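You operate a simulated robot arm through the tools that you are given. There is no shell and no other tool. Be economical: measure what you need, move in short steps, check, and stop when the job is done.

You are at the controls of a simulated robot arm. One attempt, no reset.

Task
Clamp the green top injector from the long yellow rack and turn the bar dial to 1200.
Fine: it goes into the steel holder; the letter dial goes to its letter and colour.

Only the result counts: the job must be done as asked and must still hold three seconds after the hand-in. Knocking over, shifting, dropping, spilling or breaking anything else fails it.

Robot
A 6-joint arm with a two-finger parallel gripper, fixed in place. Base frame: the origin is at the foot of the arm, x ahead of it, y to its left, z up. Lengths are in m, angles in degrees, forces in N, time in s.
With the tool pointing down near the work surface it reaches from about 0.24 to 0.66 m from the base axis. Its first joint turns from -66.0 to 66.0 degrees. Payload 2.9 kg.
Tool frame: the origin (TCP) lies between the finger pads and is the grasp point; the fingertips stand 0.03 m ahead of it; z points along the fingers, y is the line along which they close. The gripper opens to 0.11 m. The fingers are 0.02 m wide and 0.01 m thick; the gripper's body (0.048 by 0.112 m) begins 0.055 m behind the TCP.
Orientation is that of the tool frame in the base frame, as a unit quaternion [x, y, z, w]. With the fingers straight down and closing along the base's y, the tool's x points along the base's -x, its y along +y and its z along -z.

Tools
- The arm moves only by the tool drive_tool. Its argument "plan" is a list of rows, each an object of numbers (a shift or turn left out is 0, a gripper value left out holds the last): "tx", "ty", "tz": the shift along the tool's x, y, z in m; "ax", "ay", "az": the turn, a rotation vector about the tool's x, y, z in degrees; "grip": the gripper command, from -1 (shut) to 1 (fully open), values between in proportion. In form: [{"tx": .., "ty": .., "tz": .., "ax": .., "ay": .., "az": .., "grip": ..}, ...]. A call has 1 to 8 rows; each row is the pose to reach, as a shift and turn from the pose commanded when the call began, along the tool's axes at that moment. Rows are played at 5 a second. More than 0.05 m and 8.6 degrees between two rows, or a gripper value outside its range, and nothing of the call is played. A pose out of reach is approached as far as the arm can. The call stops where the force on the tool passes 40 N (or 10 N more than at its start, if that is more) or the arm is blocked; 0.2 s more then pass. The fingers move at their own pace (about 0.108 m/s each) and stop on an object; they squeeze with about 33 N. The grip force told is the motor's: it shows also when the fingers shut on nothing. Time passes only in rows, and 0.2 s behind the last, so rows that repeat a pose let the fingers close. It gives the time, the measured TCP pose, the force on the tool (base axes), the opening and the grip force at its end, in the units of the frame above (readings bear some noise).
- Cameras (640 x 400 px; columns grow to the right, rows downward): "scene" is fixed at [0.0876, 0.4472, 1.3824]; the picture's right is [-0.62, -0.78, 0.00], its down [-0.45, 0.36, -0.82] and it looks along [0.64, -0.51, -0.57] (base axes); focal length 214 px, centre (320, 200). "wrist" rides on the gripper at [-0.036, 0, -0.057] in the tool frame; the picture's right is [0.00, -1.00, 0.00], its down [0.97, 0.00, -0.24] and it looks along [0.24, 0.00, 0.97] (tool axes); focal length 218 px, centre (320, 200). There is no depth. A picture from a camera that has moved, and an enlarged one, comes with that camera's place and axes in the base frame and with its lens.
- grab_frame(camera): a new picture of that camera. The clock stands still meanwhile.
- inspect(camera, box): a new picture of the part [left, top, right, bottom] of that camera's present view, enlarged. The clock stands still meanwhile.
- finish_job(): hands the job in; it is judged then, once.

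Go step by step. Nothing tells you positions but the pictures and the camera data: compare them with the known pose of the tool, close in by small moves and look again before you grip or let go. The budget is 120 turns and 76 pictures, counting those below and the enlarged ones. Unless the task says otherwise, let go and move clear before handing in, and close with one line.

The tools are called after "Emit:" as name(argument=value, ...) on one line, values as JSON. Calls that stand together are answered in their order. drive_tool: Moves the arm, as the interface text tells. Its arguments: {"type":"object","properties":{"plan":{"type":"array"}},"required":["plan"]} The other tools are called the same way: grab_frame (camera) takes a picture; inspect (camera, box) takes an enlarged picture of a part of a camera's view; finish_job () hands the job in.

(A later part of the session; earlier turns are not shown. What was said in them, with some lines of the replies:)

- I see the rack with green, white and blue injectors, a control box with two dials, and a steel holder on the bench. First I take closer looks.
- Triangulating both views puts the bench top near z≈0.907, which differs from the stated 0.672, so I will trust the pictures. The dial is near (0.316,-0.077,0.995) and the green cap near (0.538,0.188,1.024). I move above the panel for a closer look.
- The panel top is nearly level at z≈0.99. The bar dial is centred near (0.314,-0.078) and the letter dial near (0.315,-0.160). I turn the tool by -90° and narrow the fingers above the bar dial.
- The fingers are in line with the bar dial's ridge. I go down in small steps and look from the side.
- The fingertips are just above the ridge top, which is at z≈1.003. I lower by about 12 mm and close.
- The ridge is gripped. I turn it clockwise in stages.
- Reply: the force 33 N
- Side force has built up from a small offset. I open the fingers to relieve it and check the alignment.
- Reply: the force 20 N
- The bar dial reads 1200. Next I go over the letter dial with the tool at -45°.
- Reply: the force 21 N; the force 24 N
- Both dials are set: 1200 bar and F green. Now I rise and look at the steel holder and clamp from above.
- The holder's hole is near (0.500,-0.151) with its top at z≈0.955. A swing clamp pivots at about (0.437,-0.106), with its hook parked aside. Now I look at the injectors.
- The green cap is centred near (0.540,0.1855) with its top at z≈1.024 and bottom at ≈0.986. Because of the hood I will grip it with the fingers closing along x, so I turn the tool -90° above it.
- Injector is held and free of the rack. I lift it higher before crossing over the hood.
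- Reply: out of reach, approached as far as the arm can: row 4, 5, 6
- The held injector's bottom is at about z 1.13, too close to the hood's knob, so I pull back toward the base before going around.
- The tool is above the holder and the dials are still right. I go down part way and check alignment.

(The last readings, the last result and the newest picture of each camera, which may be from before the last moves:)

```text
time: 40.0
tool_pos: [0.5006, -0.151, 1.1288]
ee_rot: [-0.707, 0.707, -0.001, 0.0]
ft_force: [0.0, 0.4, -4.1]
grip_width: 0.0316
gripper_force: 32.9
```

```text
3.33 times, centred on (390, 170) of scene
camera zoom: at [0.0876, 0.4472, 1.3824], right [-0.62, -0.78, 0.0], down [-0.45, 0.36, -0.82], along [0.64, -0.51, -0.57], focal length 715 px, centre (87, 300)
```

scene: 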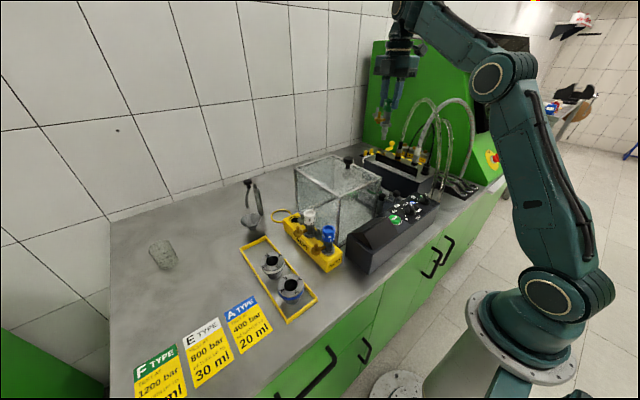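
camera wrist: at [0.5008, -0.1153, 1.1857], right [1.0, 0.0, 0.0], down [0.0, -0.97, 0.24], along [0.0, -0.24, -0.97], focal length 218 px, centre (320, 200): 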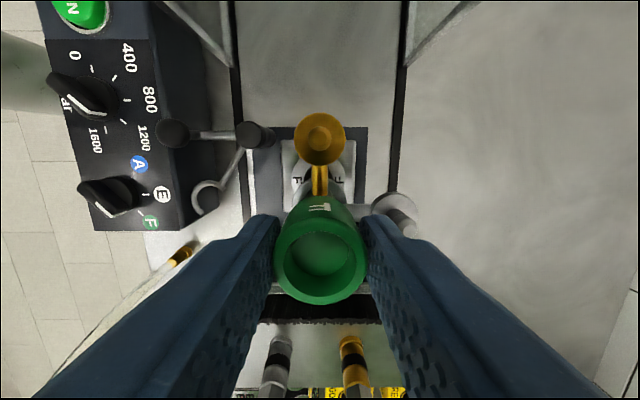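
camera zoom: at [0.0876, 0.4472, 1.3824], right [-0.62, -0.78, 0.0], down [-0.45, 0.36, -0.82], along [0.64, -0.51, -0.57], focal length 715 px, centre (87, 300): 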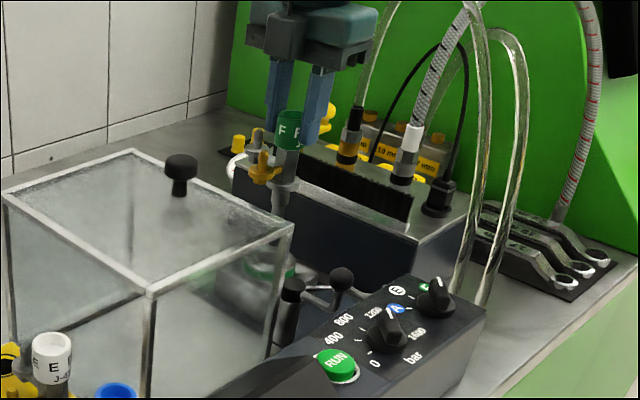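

Alignment is good: the tip is at z≈1.00 and straight above the hole. I descend slowly while watching the force.

Emit:
drive_tool(plan=[{"tz": 0.02}, {"tz": 0.04}, {"tz": 0.05}, {"tz": 0.06}])

Emit:
inspect(camera="scene", box=[350, 150, 420, 220])

Emit:
inspect(camera="wrist", box=[220, 80, 420, 240])

```text
time: 41.0
tool_pos: [0.5012, -0.1514, 1.0684]
ee_rot: [-0.707, 0.708, -0.001, 0.0]
ft_force: [-0.1, 0.2, -2.7]
grip_width: 0.0322
gripper_force: 33.7
```

```text
5.71 times, centred on (385, 185) of scene
camera zoom: at [0.0876, 0.4472, 1.3824], right [-0.62, -0.78, 0.0], down [-0.45, 0.36, -0.82], along [0.64, -0.51, -0.57], focal length 1226 px, centre (-51, 286)
```

zoom: 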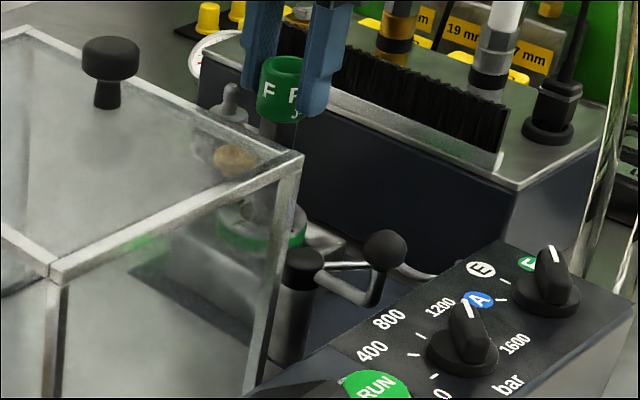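

```text
2.50 times, centred on (320, 160) of wrist
camera zoom: at [0.4999, -0.1149, 1.1245], right [1.0, 0.0, 0.0], down [0.0, -0.97, 0.24], along [0.0, -0.24, -0.97], focal length 546 px, centre (320, 300)
```

zoom: 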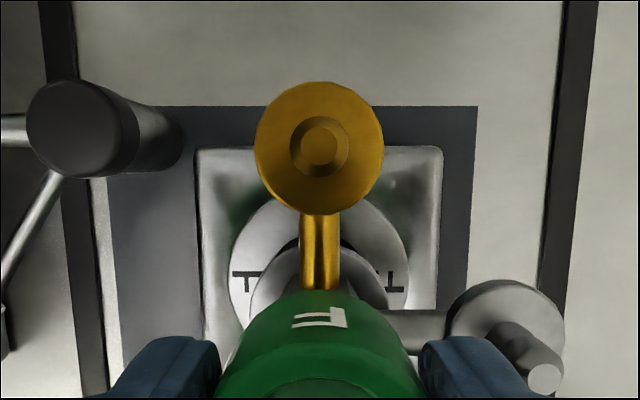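

Emit:
drive_tool(plan=[{"tz": 0.005}, {"tz": 0.01}, {"tz": 0.015}, {"tz": 0.019}, {"tz": 0.023}])

Emit:
inspect(camera="wrist", box=[220, 80, 420, 240])

```text
time: 42.2
tool_pos: [0.5, -0.1507, 1.046]
ee_rot: [-0.707, 0.707, 0.0, 0.0]
ft_force: [-0.2, 0.2, -2.7]
grip_width: 0.032
gripper_force: 33.4
```

```text
2.50 times, centred on (320, 160) of wrist
camera zoom: at [0.4996, -0.1146, 1.102], right [1.0, 0.0, 0.0], down [0.0, -0.97, 0.24], along [0.0, -0.24, -0.97], focal length 546 px, centre (320, 300)
```

zoom: 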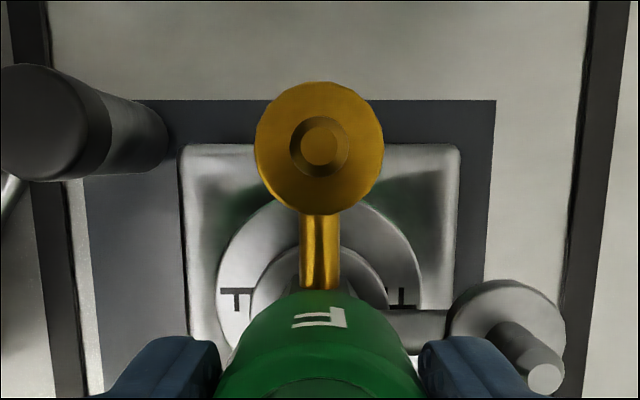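

Emit:
drive_tool(plan=[{"tz": 0.003}, {"tz": 0.006}, {"tz": 0.009}, {"tz": 0.012}, {"tz": 0.015}])

Emit:
inspect(camera="wrist", box=[220, 80, 420, 240])

```text
time: 43.3
tool_pos: [0.5004, -0.1503, 1.0378]
ee_rot: [-0.706, 0.708, -0.003, 0.002]
ft_force: [-1.0, 0.2, 4.0]
grip_width: 0.0316
gripper_force: 33.0
stopped in row 5: the force on the tool passed its limit (the readings are from after the stop); the commanded pose is now the measured one
```

```text
2.50 times, centred on (320, 160) of wrist
camera zoom: at [0.4992, -0.1147, 1.0947], right [1.0, 0.0, 0.01], down [0.0, -0.97, 0.24], along [0.01, -0.24, -0.97], focal length 546 px, centre (320, 300)
```

zoom: 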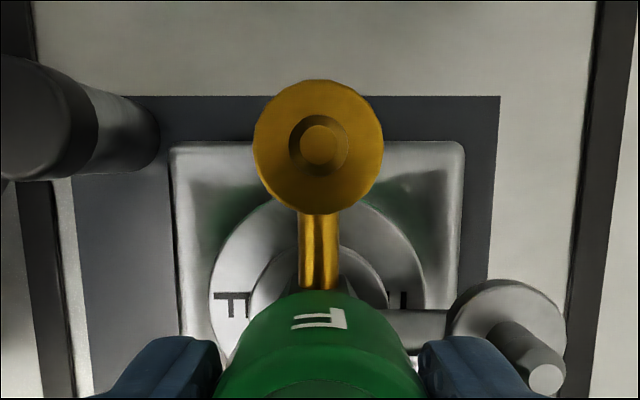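

It seated at TCP z≈1.038, as expected for the flange on the adapter. I release, go up and check.

Emit:
drive_tool(plan=[{"grip": -0.1}, {"grip": -0.1}, {"grip": -0.1}, {"tz": -0.03, "grip": -0.1}, {"tz": -0.07, "grip": -0.1}, {"tz": -0.1, "grip": -0.1}])

Emit:
grab_frame(camera="wrist")

Emit:
inspect(camera="scene", box=[350, 150, 420, 220])

```text
time: 44.7
tool_pos: [0.4998, -0.1513, 1.137]
ee_rot: [-0.706, 0.708, -0.003, 0.002]
ft_force: [-0.3, -0.2, -0.5]
grip_width: 0.0495
gripper_force: 0.0
```

```text
29 pictures are left
camera wrist: at [0.4982, -0.1156, 1.1941], right [1.0, 0.0, 0.01], down [0.0, -0.97, 0.24], along [0.01, -0.24, -0.97], focal length 218 px, centre (320, 200)
```

wrist: 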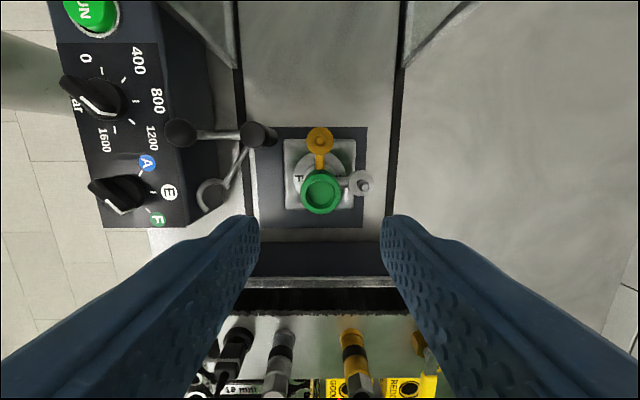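

```text
5.71 times, centred on (385, 185) of scene
camera zoom: at [0.0876, 0.4472, 1.3824], right [-0.62, -0.78, 0.0], down [-0.45, 0.36, -0.82], along [0.64, -0.51, -0.57], focal length 1226 px, centre (-51, 286)
```

zoom: 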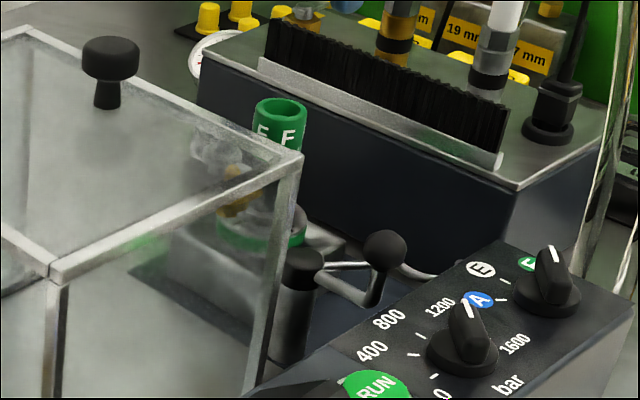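

The injector stands upright in the holder. Next I swing the clamp with its ball handle, at about (0.385,-0.103,1.008), counter-clockwise about the post. I move over the ball with the fingers closing along y.

Emit:
drive_tool(plan=[{"tx": -0.006, "ty": 0.015, "az": 8.5}, {"tx": -0.012, "ty": 0.03, "az": 17}, {"tx": -0.018, "ty": 0.045, "az": 25.5}, {"tx": -0.024, "ty": 0.06, "az": 34}, {"tx": -0.03, "ty": 0.075, "az": 42.5}, {"tx": -0.036, "ty": 0.09, "az": 51}, {"tx": -0.042, "ty": 0.105, "az": 59.5}, {"tx": -0.048, "ty": 0.115, "az": 68}])

Emit:
drive_tool(plan=[{"az": 8, "tz": 0.01}, {"az": 16, "tz": 0.03}, {"az": 22, "tz": 0.045}, {"az": 22, "tz": 0.055}])

Emit:
grab_frame(camera="wrist")

Emit:
inspect(camera="scene", box=[350, 150, 450, 230])

```text
time: 46.5
tool_pos: [0.3831, -0.1015, 1.1366]
ee_rot: [-0.188, 0.982, -0.001, 0.003]
ft_force: [-0.2, -0.2, 0.2]
grip_width: 0.0496
gripper_force: 0.1
```

```text
time: 47.5
tool_pos: [0.3847, -0.1013, 1.0817]
ee_rot: [0.002, 1.0, -0.001, 0.004]
ft_force: [0.6, -0.4, 0.0]
grip_width: 0.0496
gripper_force: 0.0
```

```text
27 pictures are left
camera wrist: at [0.4197, -0.1027, 1.1388], right [0.0, -1.0, 0.0], down [-0.97, 0.0, 0.23], along [-0.23, 0.0, -0.97], focal length 218 px, centre (320, 200)
```

wrist: 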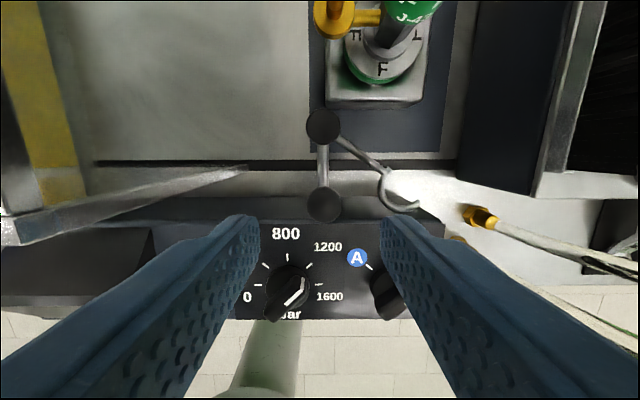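

```text
5.00 times, centred on (400, 190) of scene
camera zoom: at [0.0876, 0.4472, 1.3824], right [-0.62, -0.78, 0.0], down [-0.45, 0.36, -0.82], along [0.64, -0.51, -0.57], focal length 1072 px, centre (-80, 250)
```

zoom: 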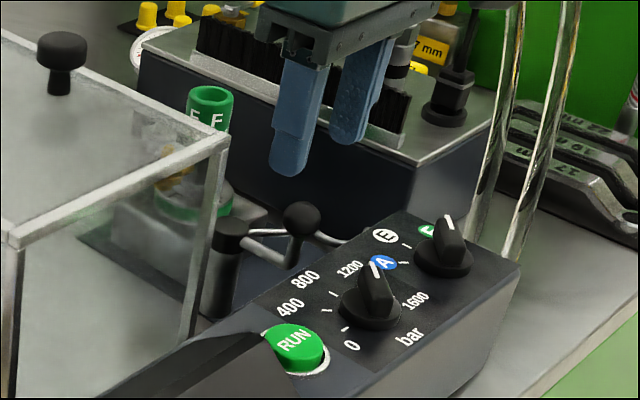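

Emit:
drive_tool(plan=[{"tx": -0.001, "ty": -0.003, "tz": 0.03}, {"tx": -0.001, "ty": -0.003, "tz": 0.055}, {"tx": -0.001, "ty": -0.003, "tz": 0.063}])

Emit:
inspect(camera="scene", box=[350, 150, 450, 230])

Emit:
grab_frame(camera="wrist")

```text
time: 48.3
tool_pos: [0.3862, -0.1057, 1.0165]
ee_rot: [0.001, 1.0, -0.001, 0.003]
ft_force: [0.2, 0.9, 0.6]
grip_width: 0.0494
gripper_force: 0.0
```

```text
5.00 times, centred on (400, 190) of scene
camera zoom: at [0.0876, 0.4472, 1.3824], right [-0.62, -0.78, 0.0], down [-0.45, 0.36, -0.82], along [0.64, -0.51, -0.57], focal length 1072 px, centre (-80, 250)
```

zoom: 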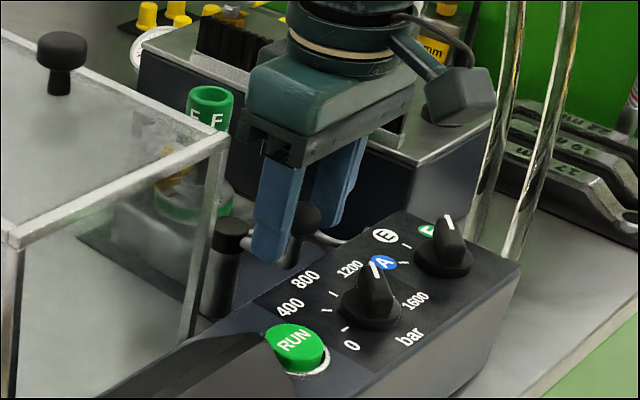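

```text
24 pictures are left
camera wrist: at [0.4213, -0.1057, 1.0735], right [0.0, -1.0, 0.0], down [-0.97, 0.0, 0.23], along [-0.23, 0.0, -0.97], focal length 218 px, centre (320, 200)
```

wrist: 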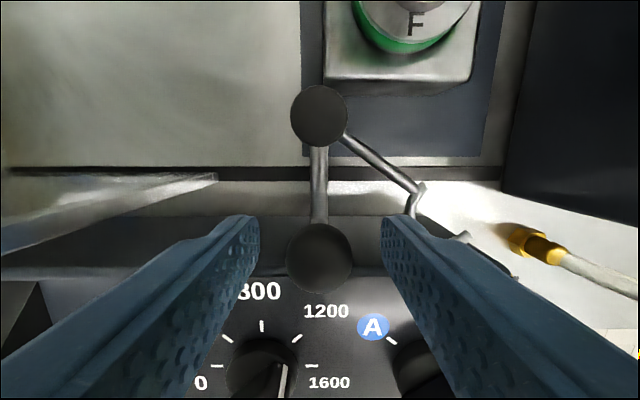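

The ball is centred between the fingers. I close to a loose cage and swing the first part of the arc.

Emit:
drive_tool(plan=[{"grip": -0.54}, {"grip": -0.54}, {"tx": -0.0005, "ty": -0.007, "az": -8}, {"tx": -0.002, "ty": -0.0139, "az": -16}, {"tx": -0.0044, "ty": -0.0205, "az": -24}, {"tx": -0.0077, "ty": -0.0268, "az": -32}, {"tx": -0.0118, "ty": -0.0325, "az": -40}])

Emit:
grab_frame(camera="wrist")

Emit:
inspect(camera="scene", box=[350, 150, 450, 230])

```text
time: 49.9
tool_pos: [0.3973, -0.1387, 1.019]
ee_rot: [-0.342, 0.94, -0.002, 0.002]
ft_force: [0.8, -1.1, -0.1]
grip_width: 0.0254
gripper_force: 0.1
```

```text
23 pictures are left
camera wrist: at [0.4243, -0.1155, 1.0756], right [0.64, -0.77, 0.01], down [-0.74, -0.62, 0.24], along [-0.18, -0.16, -0.97], focal length 218 px, centre (320, 200)
```

wrist: 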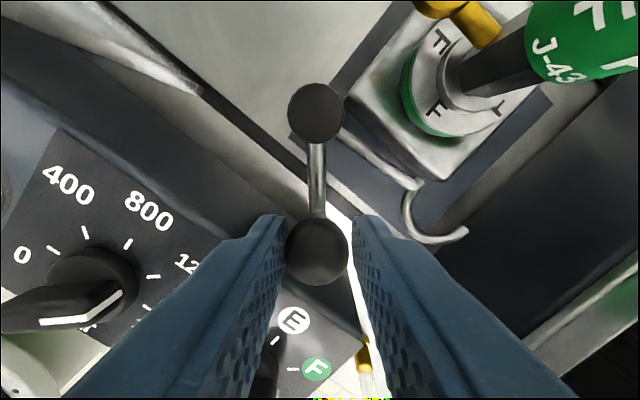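

```text
5.00 times, centred on (400, 190) of scene
camera zoom: at [0.0876, 0.4472, 1.3824], right [-0.62, -0.78, 0.0], down [-0.45, 0.36, -0.82], along [0.64, -0.51, -0.57], focal length 1072 px, centre (-80, 250)
```

zoom: 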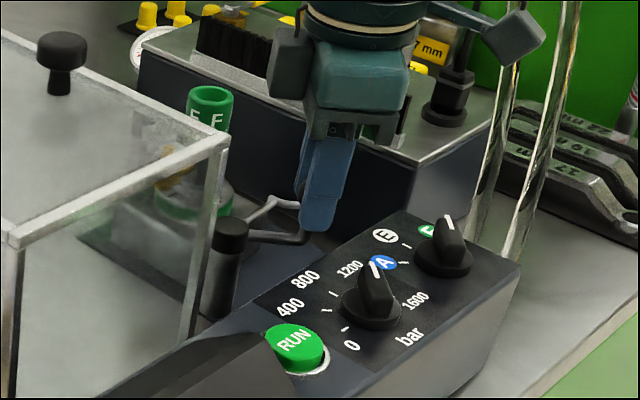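

The clamp swings along with the fingers. I continue in the same way.

Emit:
drive_tool(plan=[{"tx": -0.0005, "ty": -0.007, "az": -8}, {"tx": -0.002, "ty": -0.0139, "az": -16}, {"tx": -0.0044, "ty": -0.0205, "az": -24}, {"tx": -0.0077, "ty": -0.0268, "az": -32}])

Emit:
grab_frame(camera="wrist")

```text
time: 50.9
tool_pos: [0.4214, -0.1539, 1.0192]
ee_rot: [-0.587, 0.809, -0.003, 0.003]
ft_force: [-0.8, 0.3, 0.5]
grip_width: 0.0252
gripper_force: 0.3
```

```text
21 pictures are left
camera wrist: at [0.4313, -0.1199, 1.0756], right [0.95, -0.31, 0.01], down [-0.3, -0.92, 0.24], along [-0.07, -0.23, -0.97], focal length 218 px, centre (320, 200)
```

wrist: 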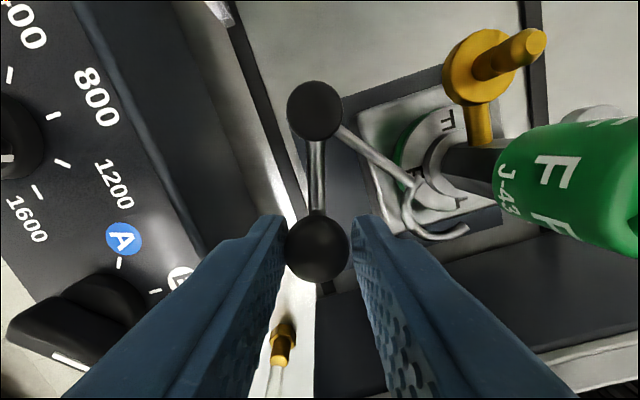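

Emit:
drive_tool(plan=[{"tx": -0.0003, "ty": -0.0053, "az": -6}, {"tx": -0.0011, "ty": -0.0105, "az": -12}, {"tx": -0.0025, "ty": -0.0156, "az": -18}])

Emit:
grab_frame(camera="wrist")

Emit:
inspect(camera="scene", box=[350, 150, 450, 230])

```text
time: 51.7
tool_pos: [0.4372, -0.1551, 1.0186]
ee_rot: [0.707, -0.707, 0.002, -0.001]
ft_force: [-2.8, 1.0, 0.8]
grip_width: 0.0265
gripper_force: 1.3
```

```text
20 pictures are left
camera wrist: at [0.4356, -0.119, 1.0753], right [1.0, 0.0, 0.01], down [0.0, -0.97, 0.24], along [0.0, -0.24, -0.97], focal length 218 px, centre (320, 200)
```

wrist: 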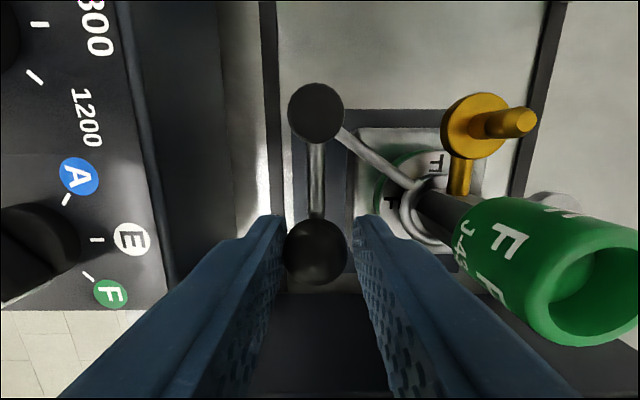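

```text
5.00 times, centred on (400, 190) of scene
camera zoom: at [0.0875, 0.4472, 1.3824], right [-0.62, -0.78, 0.0], down [-0.45, 0.36, -0.82], along [0.64, -0.51, -0.57], focal length 1072 px, centre (-80, 250)
```

zoom: 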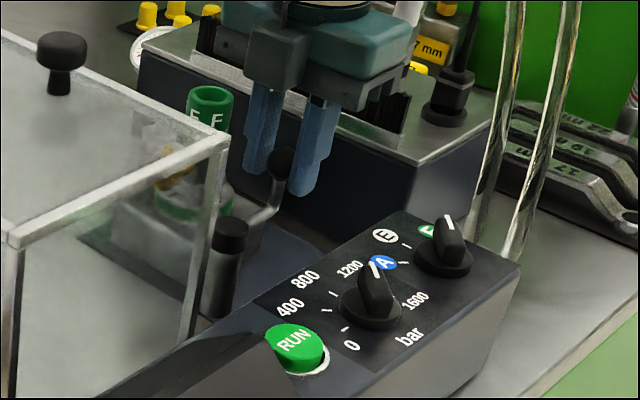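

Emit:
inspect(camera="wrist", box=[280, 80, 500, 260])

```text
2.22 times, centred on (390, 170) of wrist
camera zoom: at [0.4356, -0.119, 1.0753], right [1.0, 0.0, 0.01], down [0.0, -0.97, 0.24], along [0.0, -0.24, -0.97], focal length 485 px, centre (164, 267)
```

zoom: 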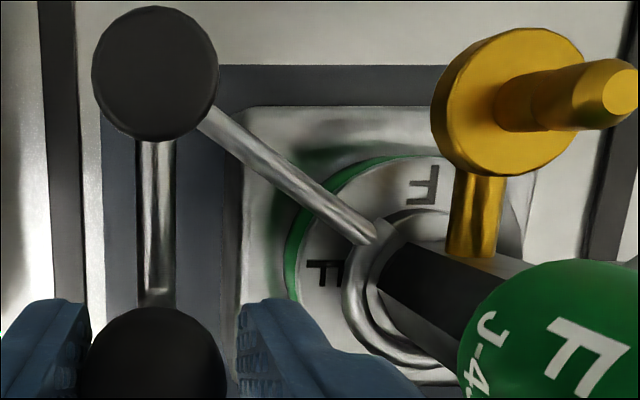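

Emit:
drive_tool(plan=[{"ty": -0.0018, "az": -2}, {"tx": -0.0001, "ty": -0.0035, "az": -4}, {"tx": -0.0003, "ty": -0.0053, "az": -6}])

Emit:
inspect(camera="wrist", box=[280, 80, 500, 260])

```text
time: 52.5
tool_pos: [0.4405, -0.1561, 1.0186]
ee_rot: [0.742, -0.67, 0.001, 0.0]
ft_force: [-16.2, 4.8, -2.1]
grip_width: 0.0335
gripper_force: 8.4
```

```text
2.22 times, centred on (390, 170) of wrist
camera zoom: at [0.4361, -0.1196, 1.0749], right [0.99, 0.1, 0.0], down [0.1, -0.97, 0.24], along [0.03, -0.24, -0.97], focal length 485 px, centre (164, 267)
```

zoom: 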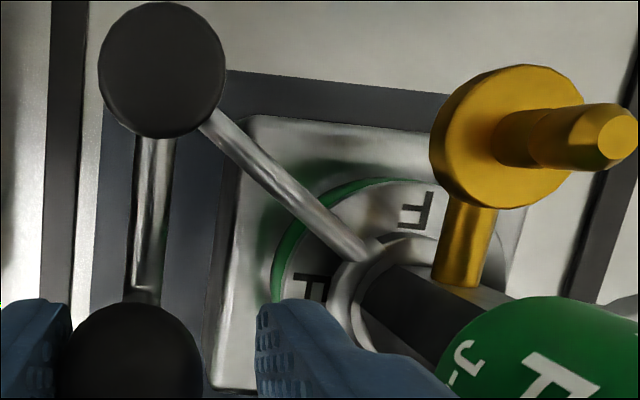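

The handle meets a firm stop with the hook around the injector body, so the clamp is closed. I open the fingers and move up.

Emit:
drive_tool(plan=[{"ty": 0.004, "grip": -0.3}, {"ty": 0.004, "grip": -0.2}, {"ty": 0.004, "grip": -0.2}, {"ty": 0.004, "tz": -0.03}, {"ty": 0.004, "tz": -0.07}, {"ty": 0.004, "tz": -0.11}])

Emit:
grab_frame(camera="wrist")

Emit:
inspect(camera="wrist", box=[290, 120, 430, 220])

Emit:
inspect(camera="scene", box=[350, 150, 450, 230])

```text
time: 53.9
tool_pos: [0.4376, -0.1577, 1.1282]
ee_rot: [0.743, -0.67, 0.003, -0.003]
ft_force: [0.3, -0.3, -0.4]
grip_width: 0.044
gripper_force: 0.1
```

```text
16 pictures are left
camera wrist: at [0.4324, -0.1226, 1.1846], right [0.99, 0.1, 0.01], down [0.1, -0.97, 0.24], along [0.03, -0.24, -0.97], focal length 218 px, centre (320, 200)
```

wrist: 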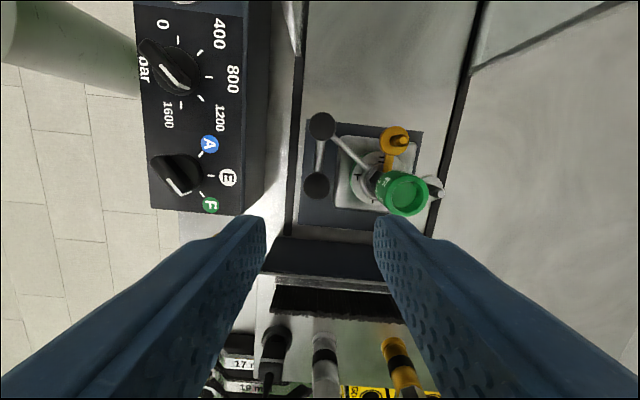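

```text
4.00 times, centred on (360, 170) of wrist
camera zoom: at [0.4324, -0.1226, 1.1846], right [0.99, 0.1, 0.01], down [0.1, -0.97, 0.24], along [0.03, -0.24, -0.97], focal length 873 px, centre (160, 320)
```

zoom: 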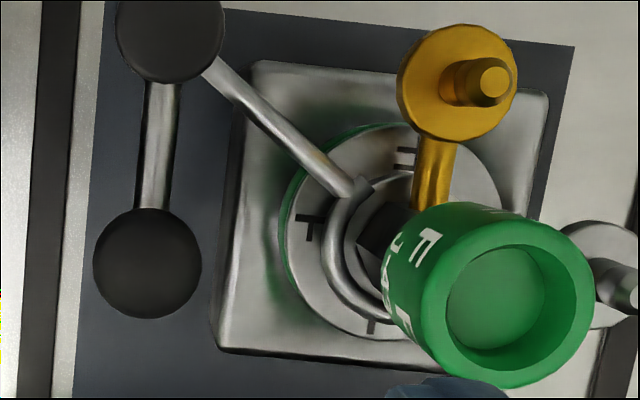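

```text
5.00 times, centred on (400, 190) of scene
camera zoom: at [0.0875, 0.4472, 1.3824], right [-0.62, -0.78, 0.0], down [-0.45, 0.36, -0.82], along [0.64, -0.51, -0.57], focal length 1072 px, centre (-80, 250)
```

zoom: 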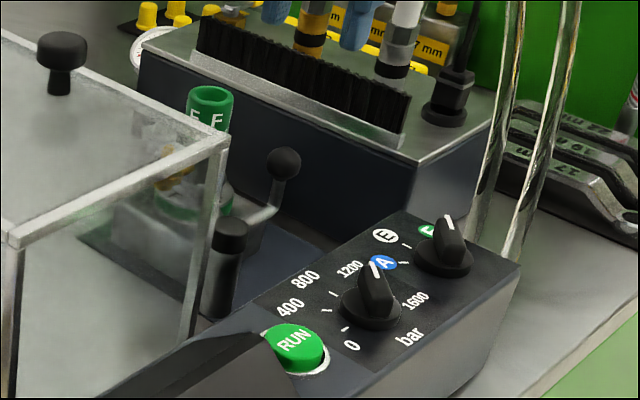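

The hook sits around the injector body and stays there, and both dials are right. I rise clear and do a final check.

Emit:
drive_tool(plan=[{"tz": -0.04}, {"tz": -0.08}, {"tz": -0.12, "ty": 0.04}, {"tz": -0.12, "ty": 0.08}, {"tz": -0.12, "ty": 0.08}])

Emit:
grab_frame(camera="wrist")

Emit:
inspect(camera="scene", box=[230, 140, 470, 290])

```text
refused: row 3 steps farther than a row can; nothing moved
```

```text
13 pictures are left
camera wrist: at [0.4324, -0.1226, 1.1846], right [0.99, 0.1, 0.01], down [0.1, -0.97, 0.24], along [0.03, -0.24, -0.97], focal length 218 px, centre (320, 200)
```

wrist: 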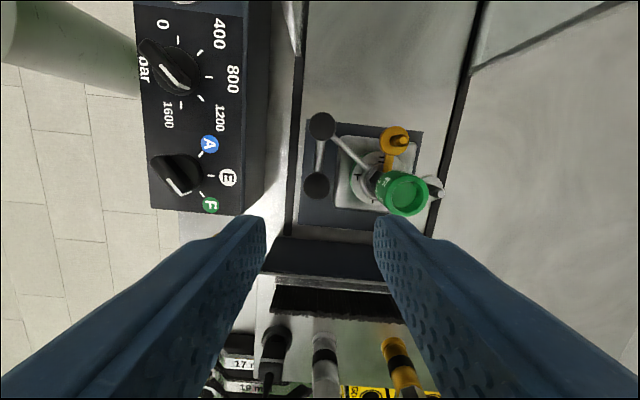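

```text
2.67 times, centred on (350, 215) of scene
camera zoom: at [0.0875, 0.4472, 1.3824], right [-0.62, -0.78, 0.0], down [-0.45, 0.36, -0.82], along [0.64, -0.51, -0.57], focal length 572 px, centre (240, 160)
```

zoom: 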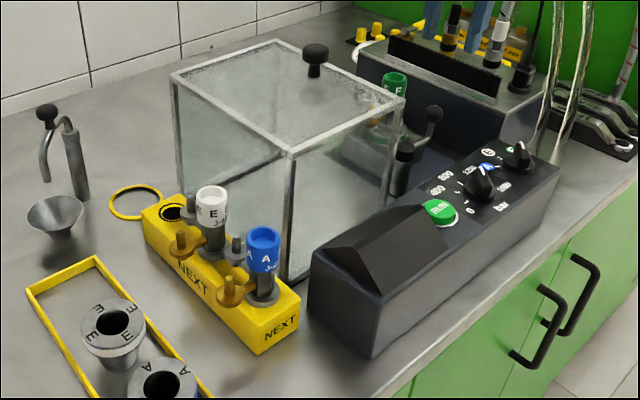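

The last move was refused for too large a step, so nothing moved. Everything else stands where it was, and I retreat with smaller steps.

Emit:
drive_tool(plan=[{"tz": -0.04}, {"tz": -0.08}, {"tz": -0.1}, {"tz": -0.1, "ty": 0.03}, {"tz": -0.1, "ty": 0.06}, {"tz": -0.1, "ty": 0.06}])

Emit:
grab_frame(camera="wrist")

```text
time: 55.3
tool_pos: [0.3767, -0.1618, 1.2279]
ee_rot: [0.743, -0.67, 0.003, -0.002]
ft_force: [0.0, -0.7, -0.3]
grip_width: 0.0442
gripper_force: 0.1
```

```text
11 pictures are left
camera wrist: at [0.372, -0.126, 1.2846], right [0.99, 0.1, 0.01], down [0.1, -0.97, 0.24], along [0.03, -0.24, -0.97], focal length 218 px, centre (320, 200)
```

wrist: 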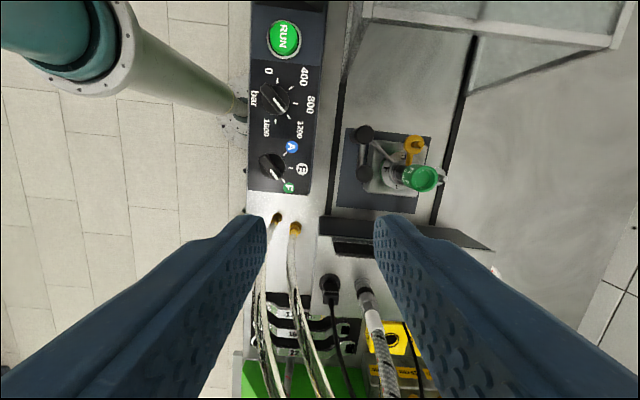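

The arm is clear, the injector is clamped and both dials are set, so I hand in.

Emit:
finish_job()

```text
The job is handed in.
```

The green-top injector is clamped in the steel holder, the bar dial is at 1200, the letter dial is at F (green), and the arm is clear; the job is handed in, with no verdict shown.
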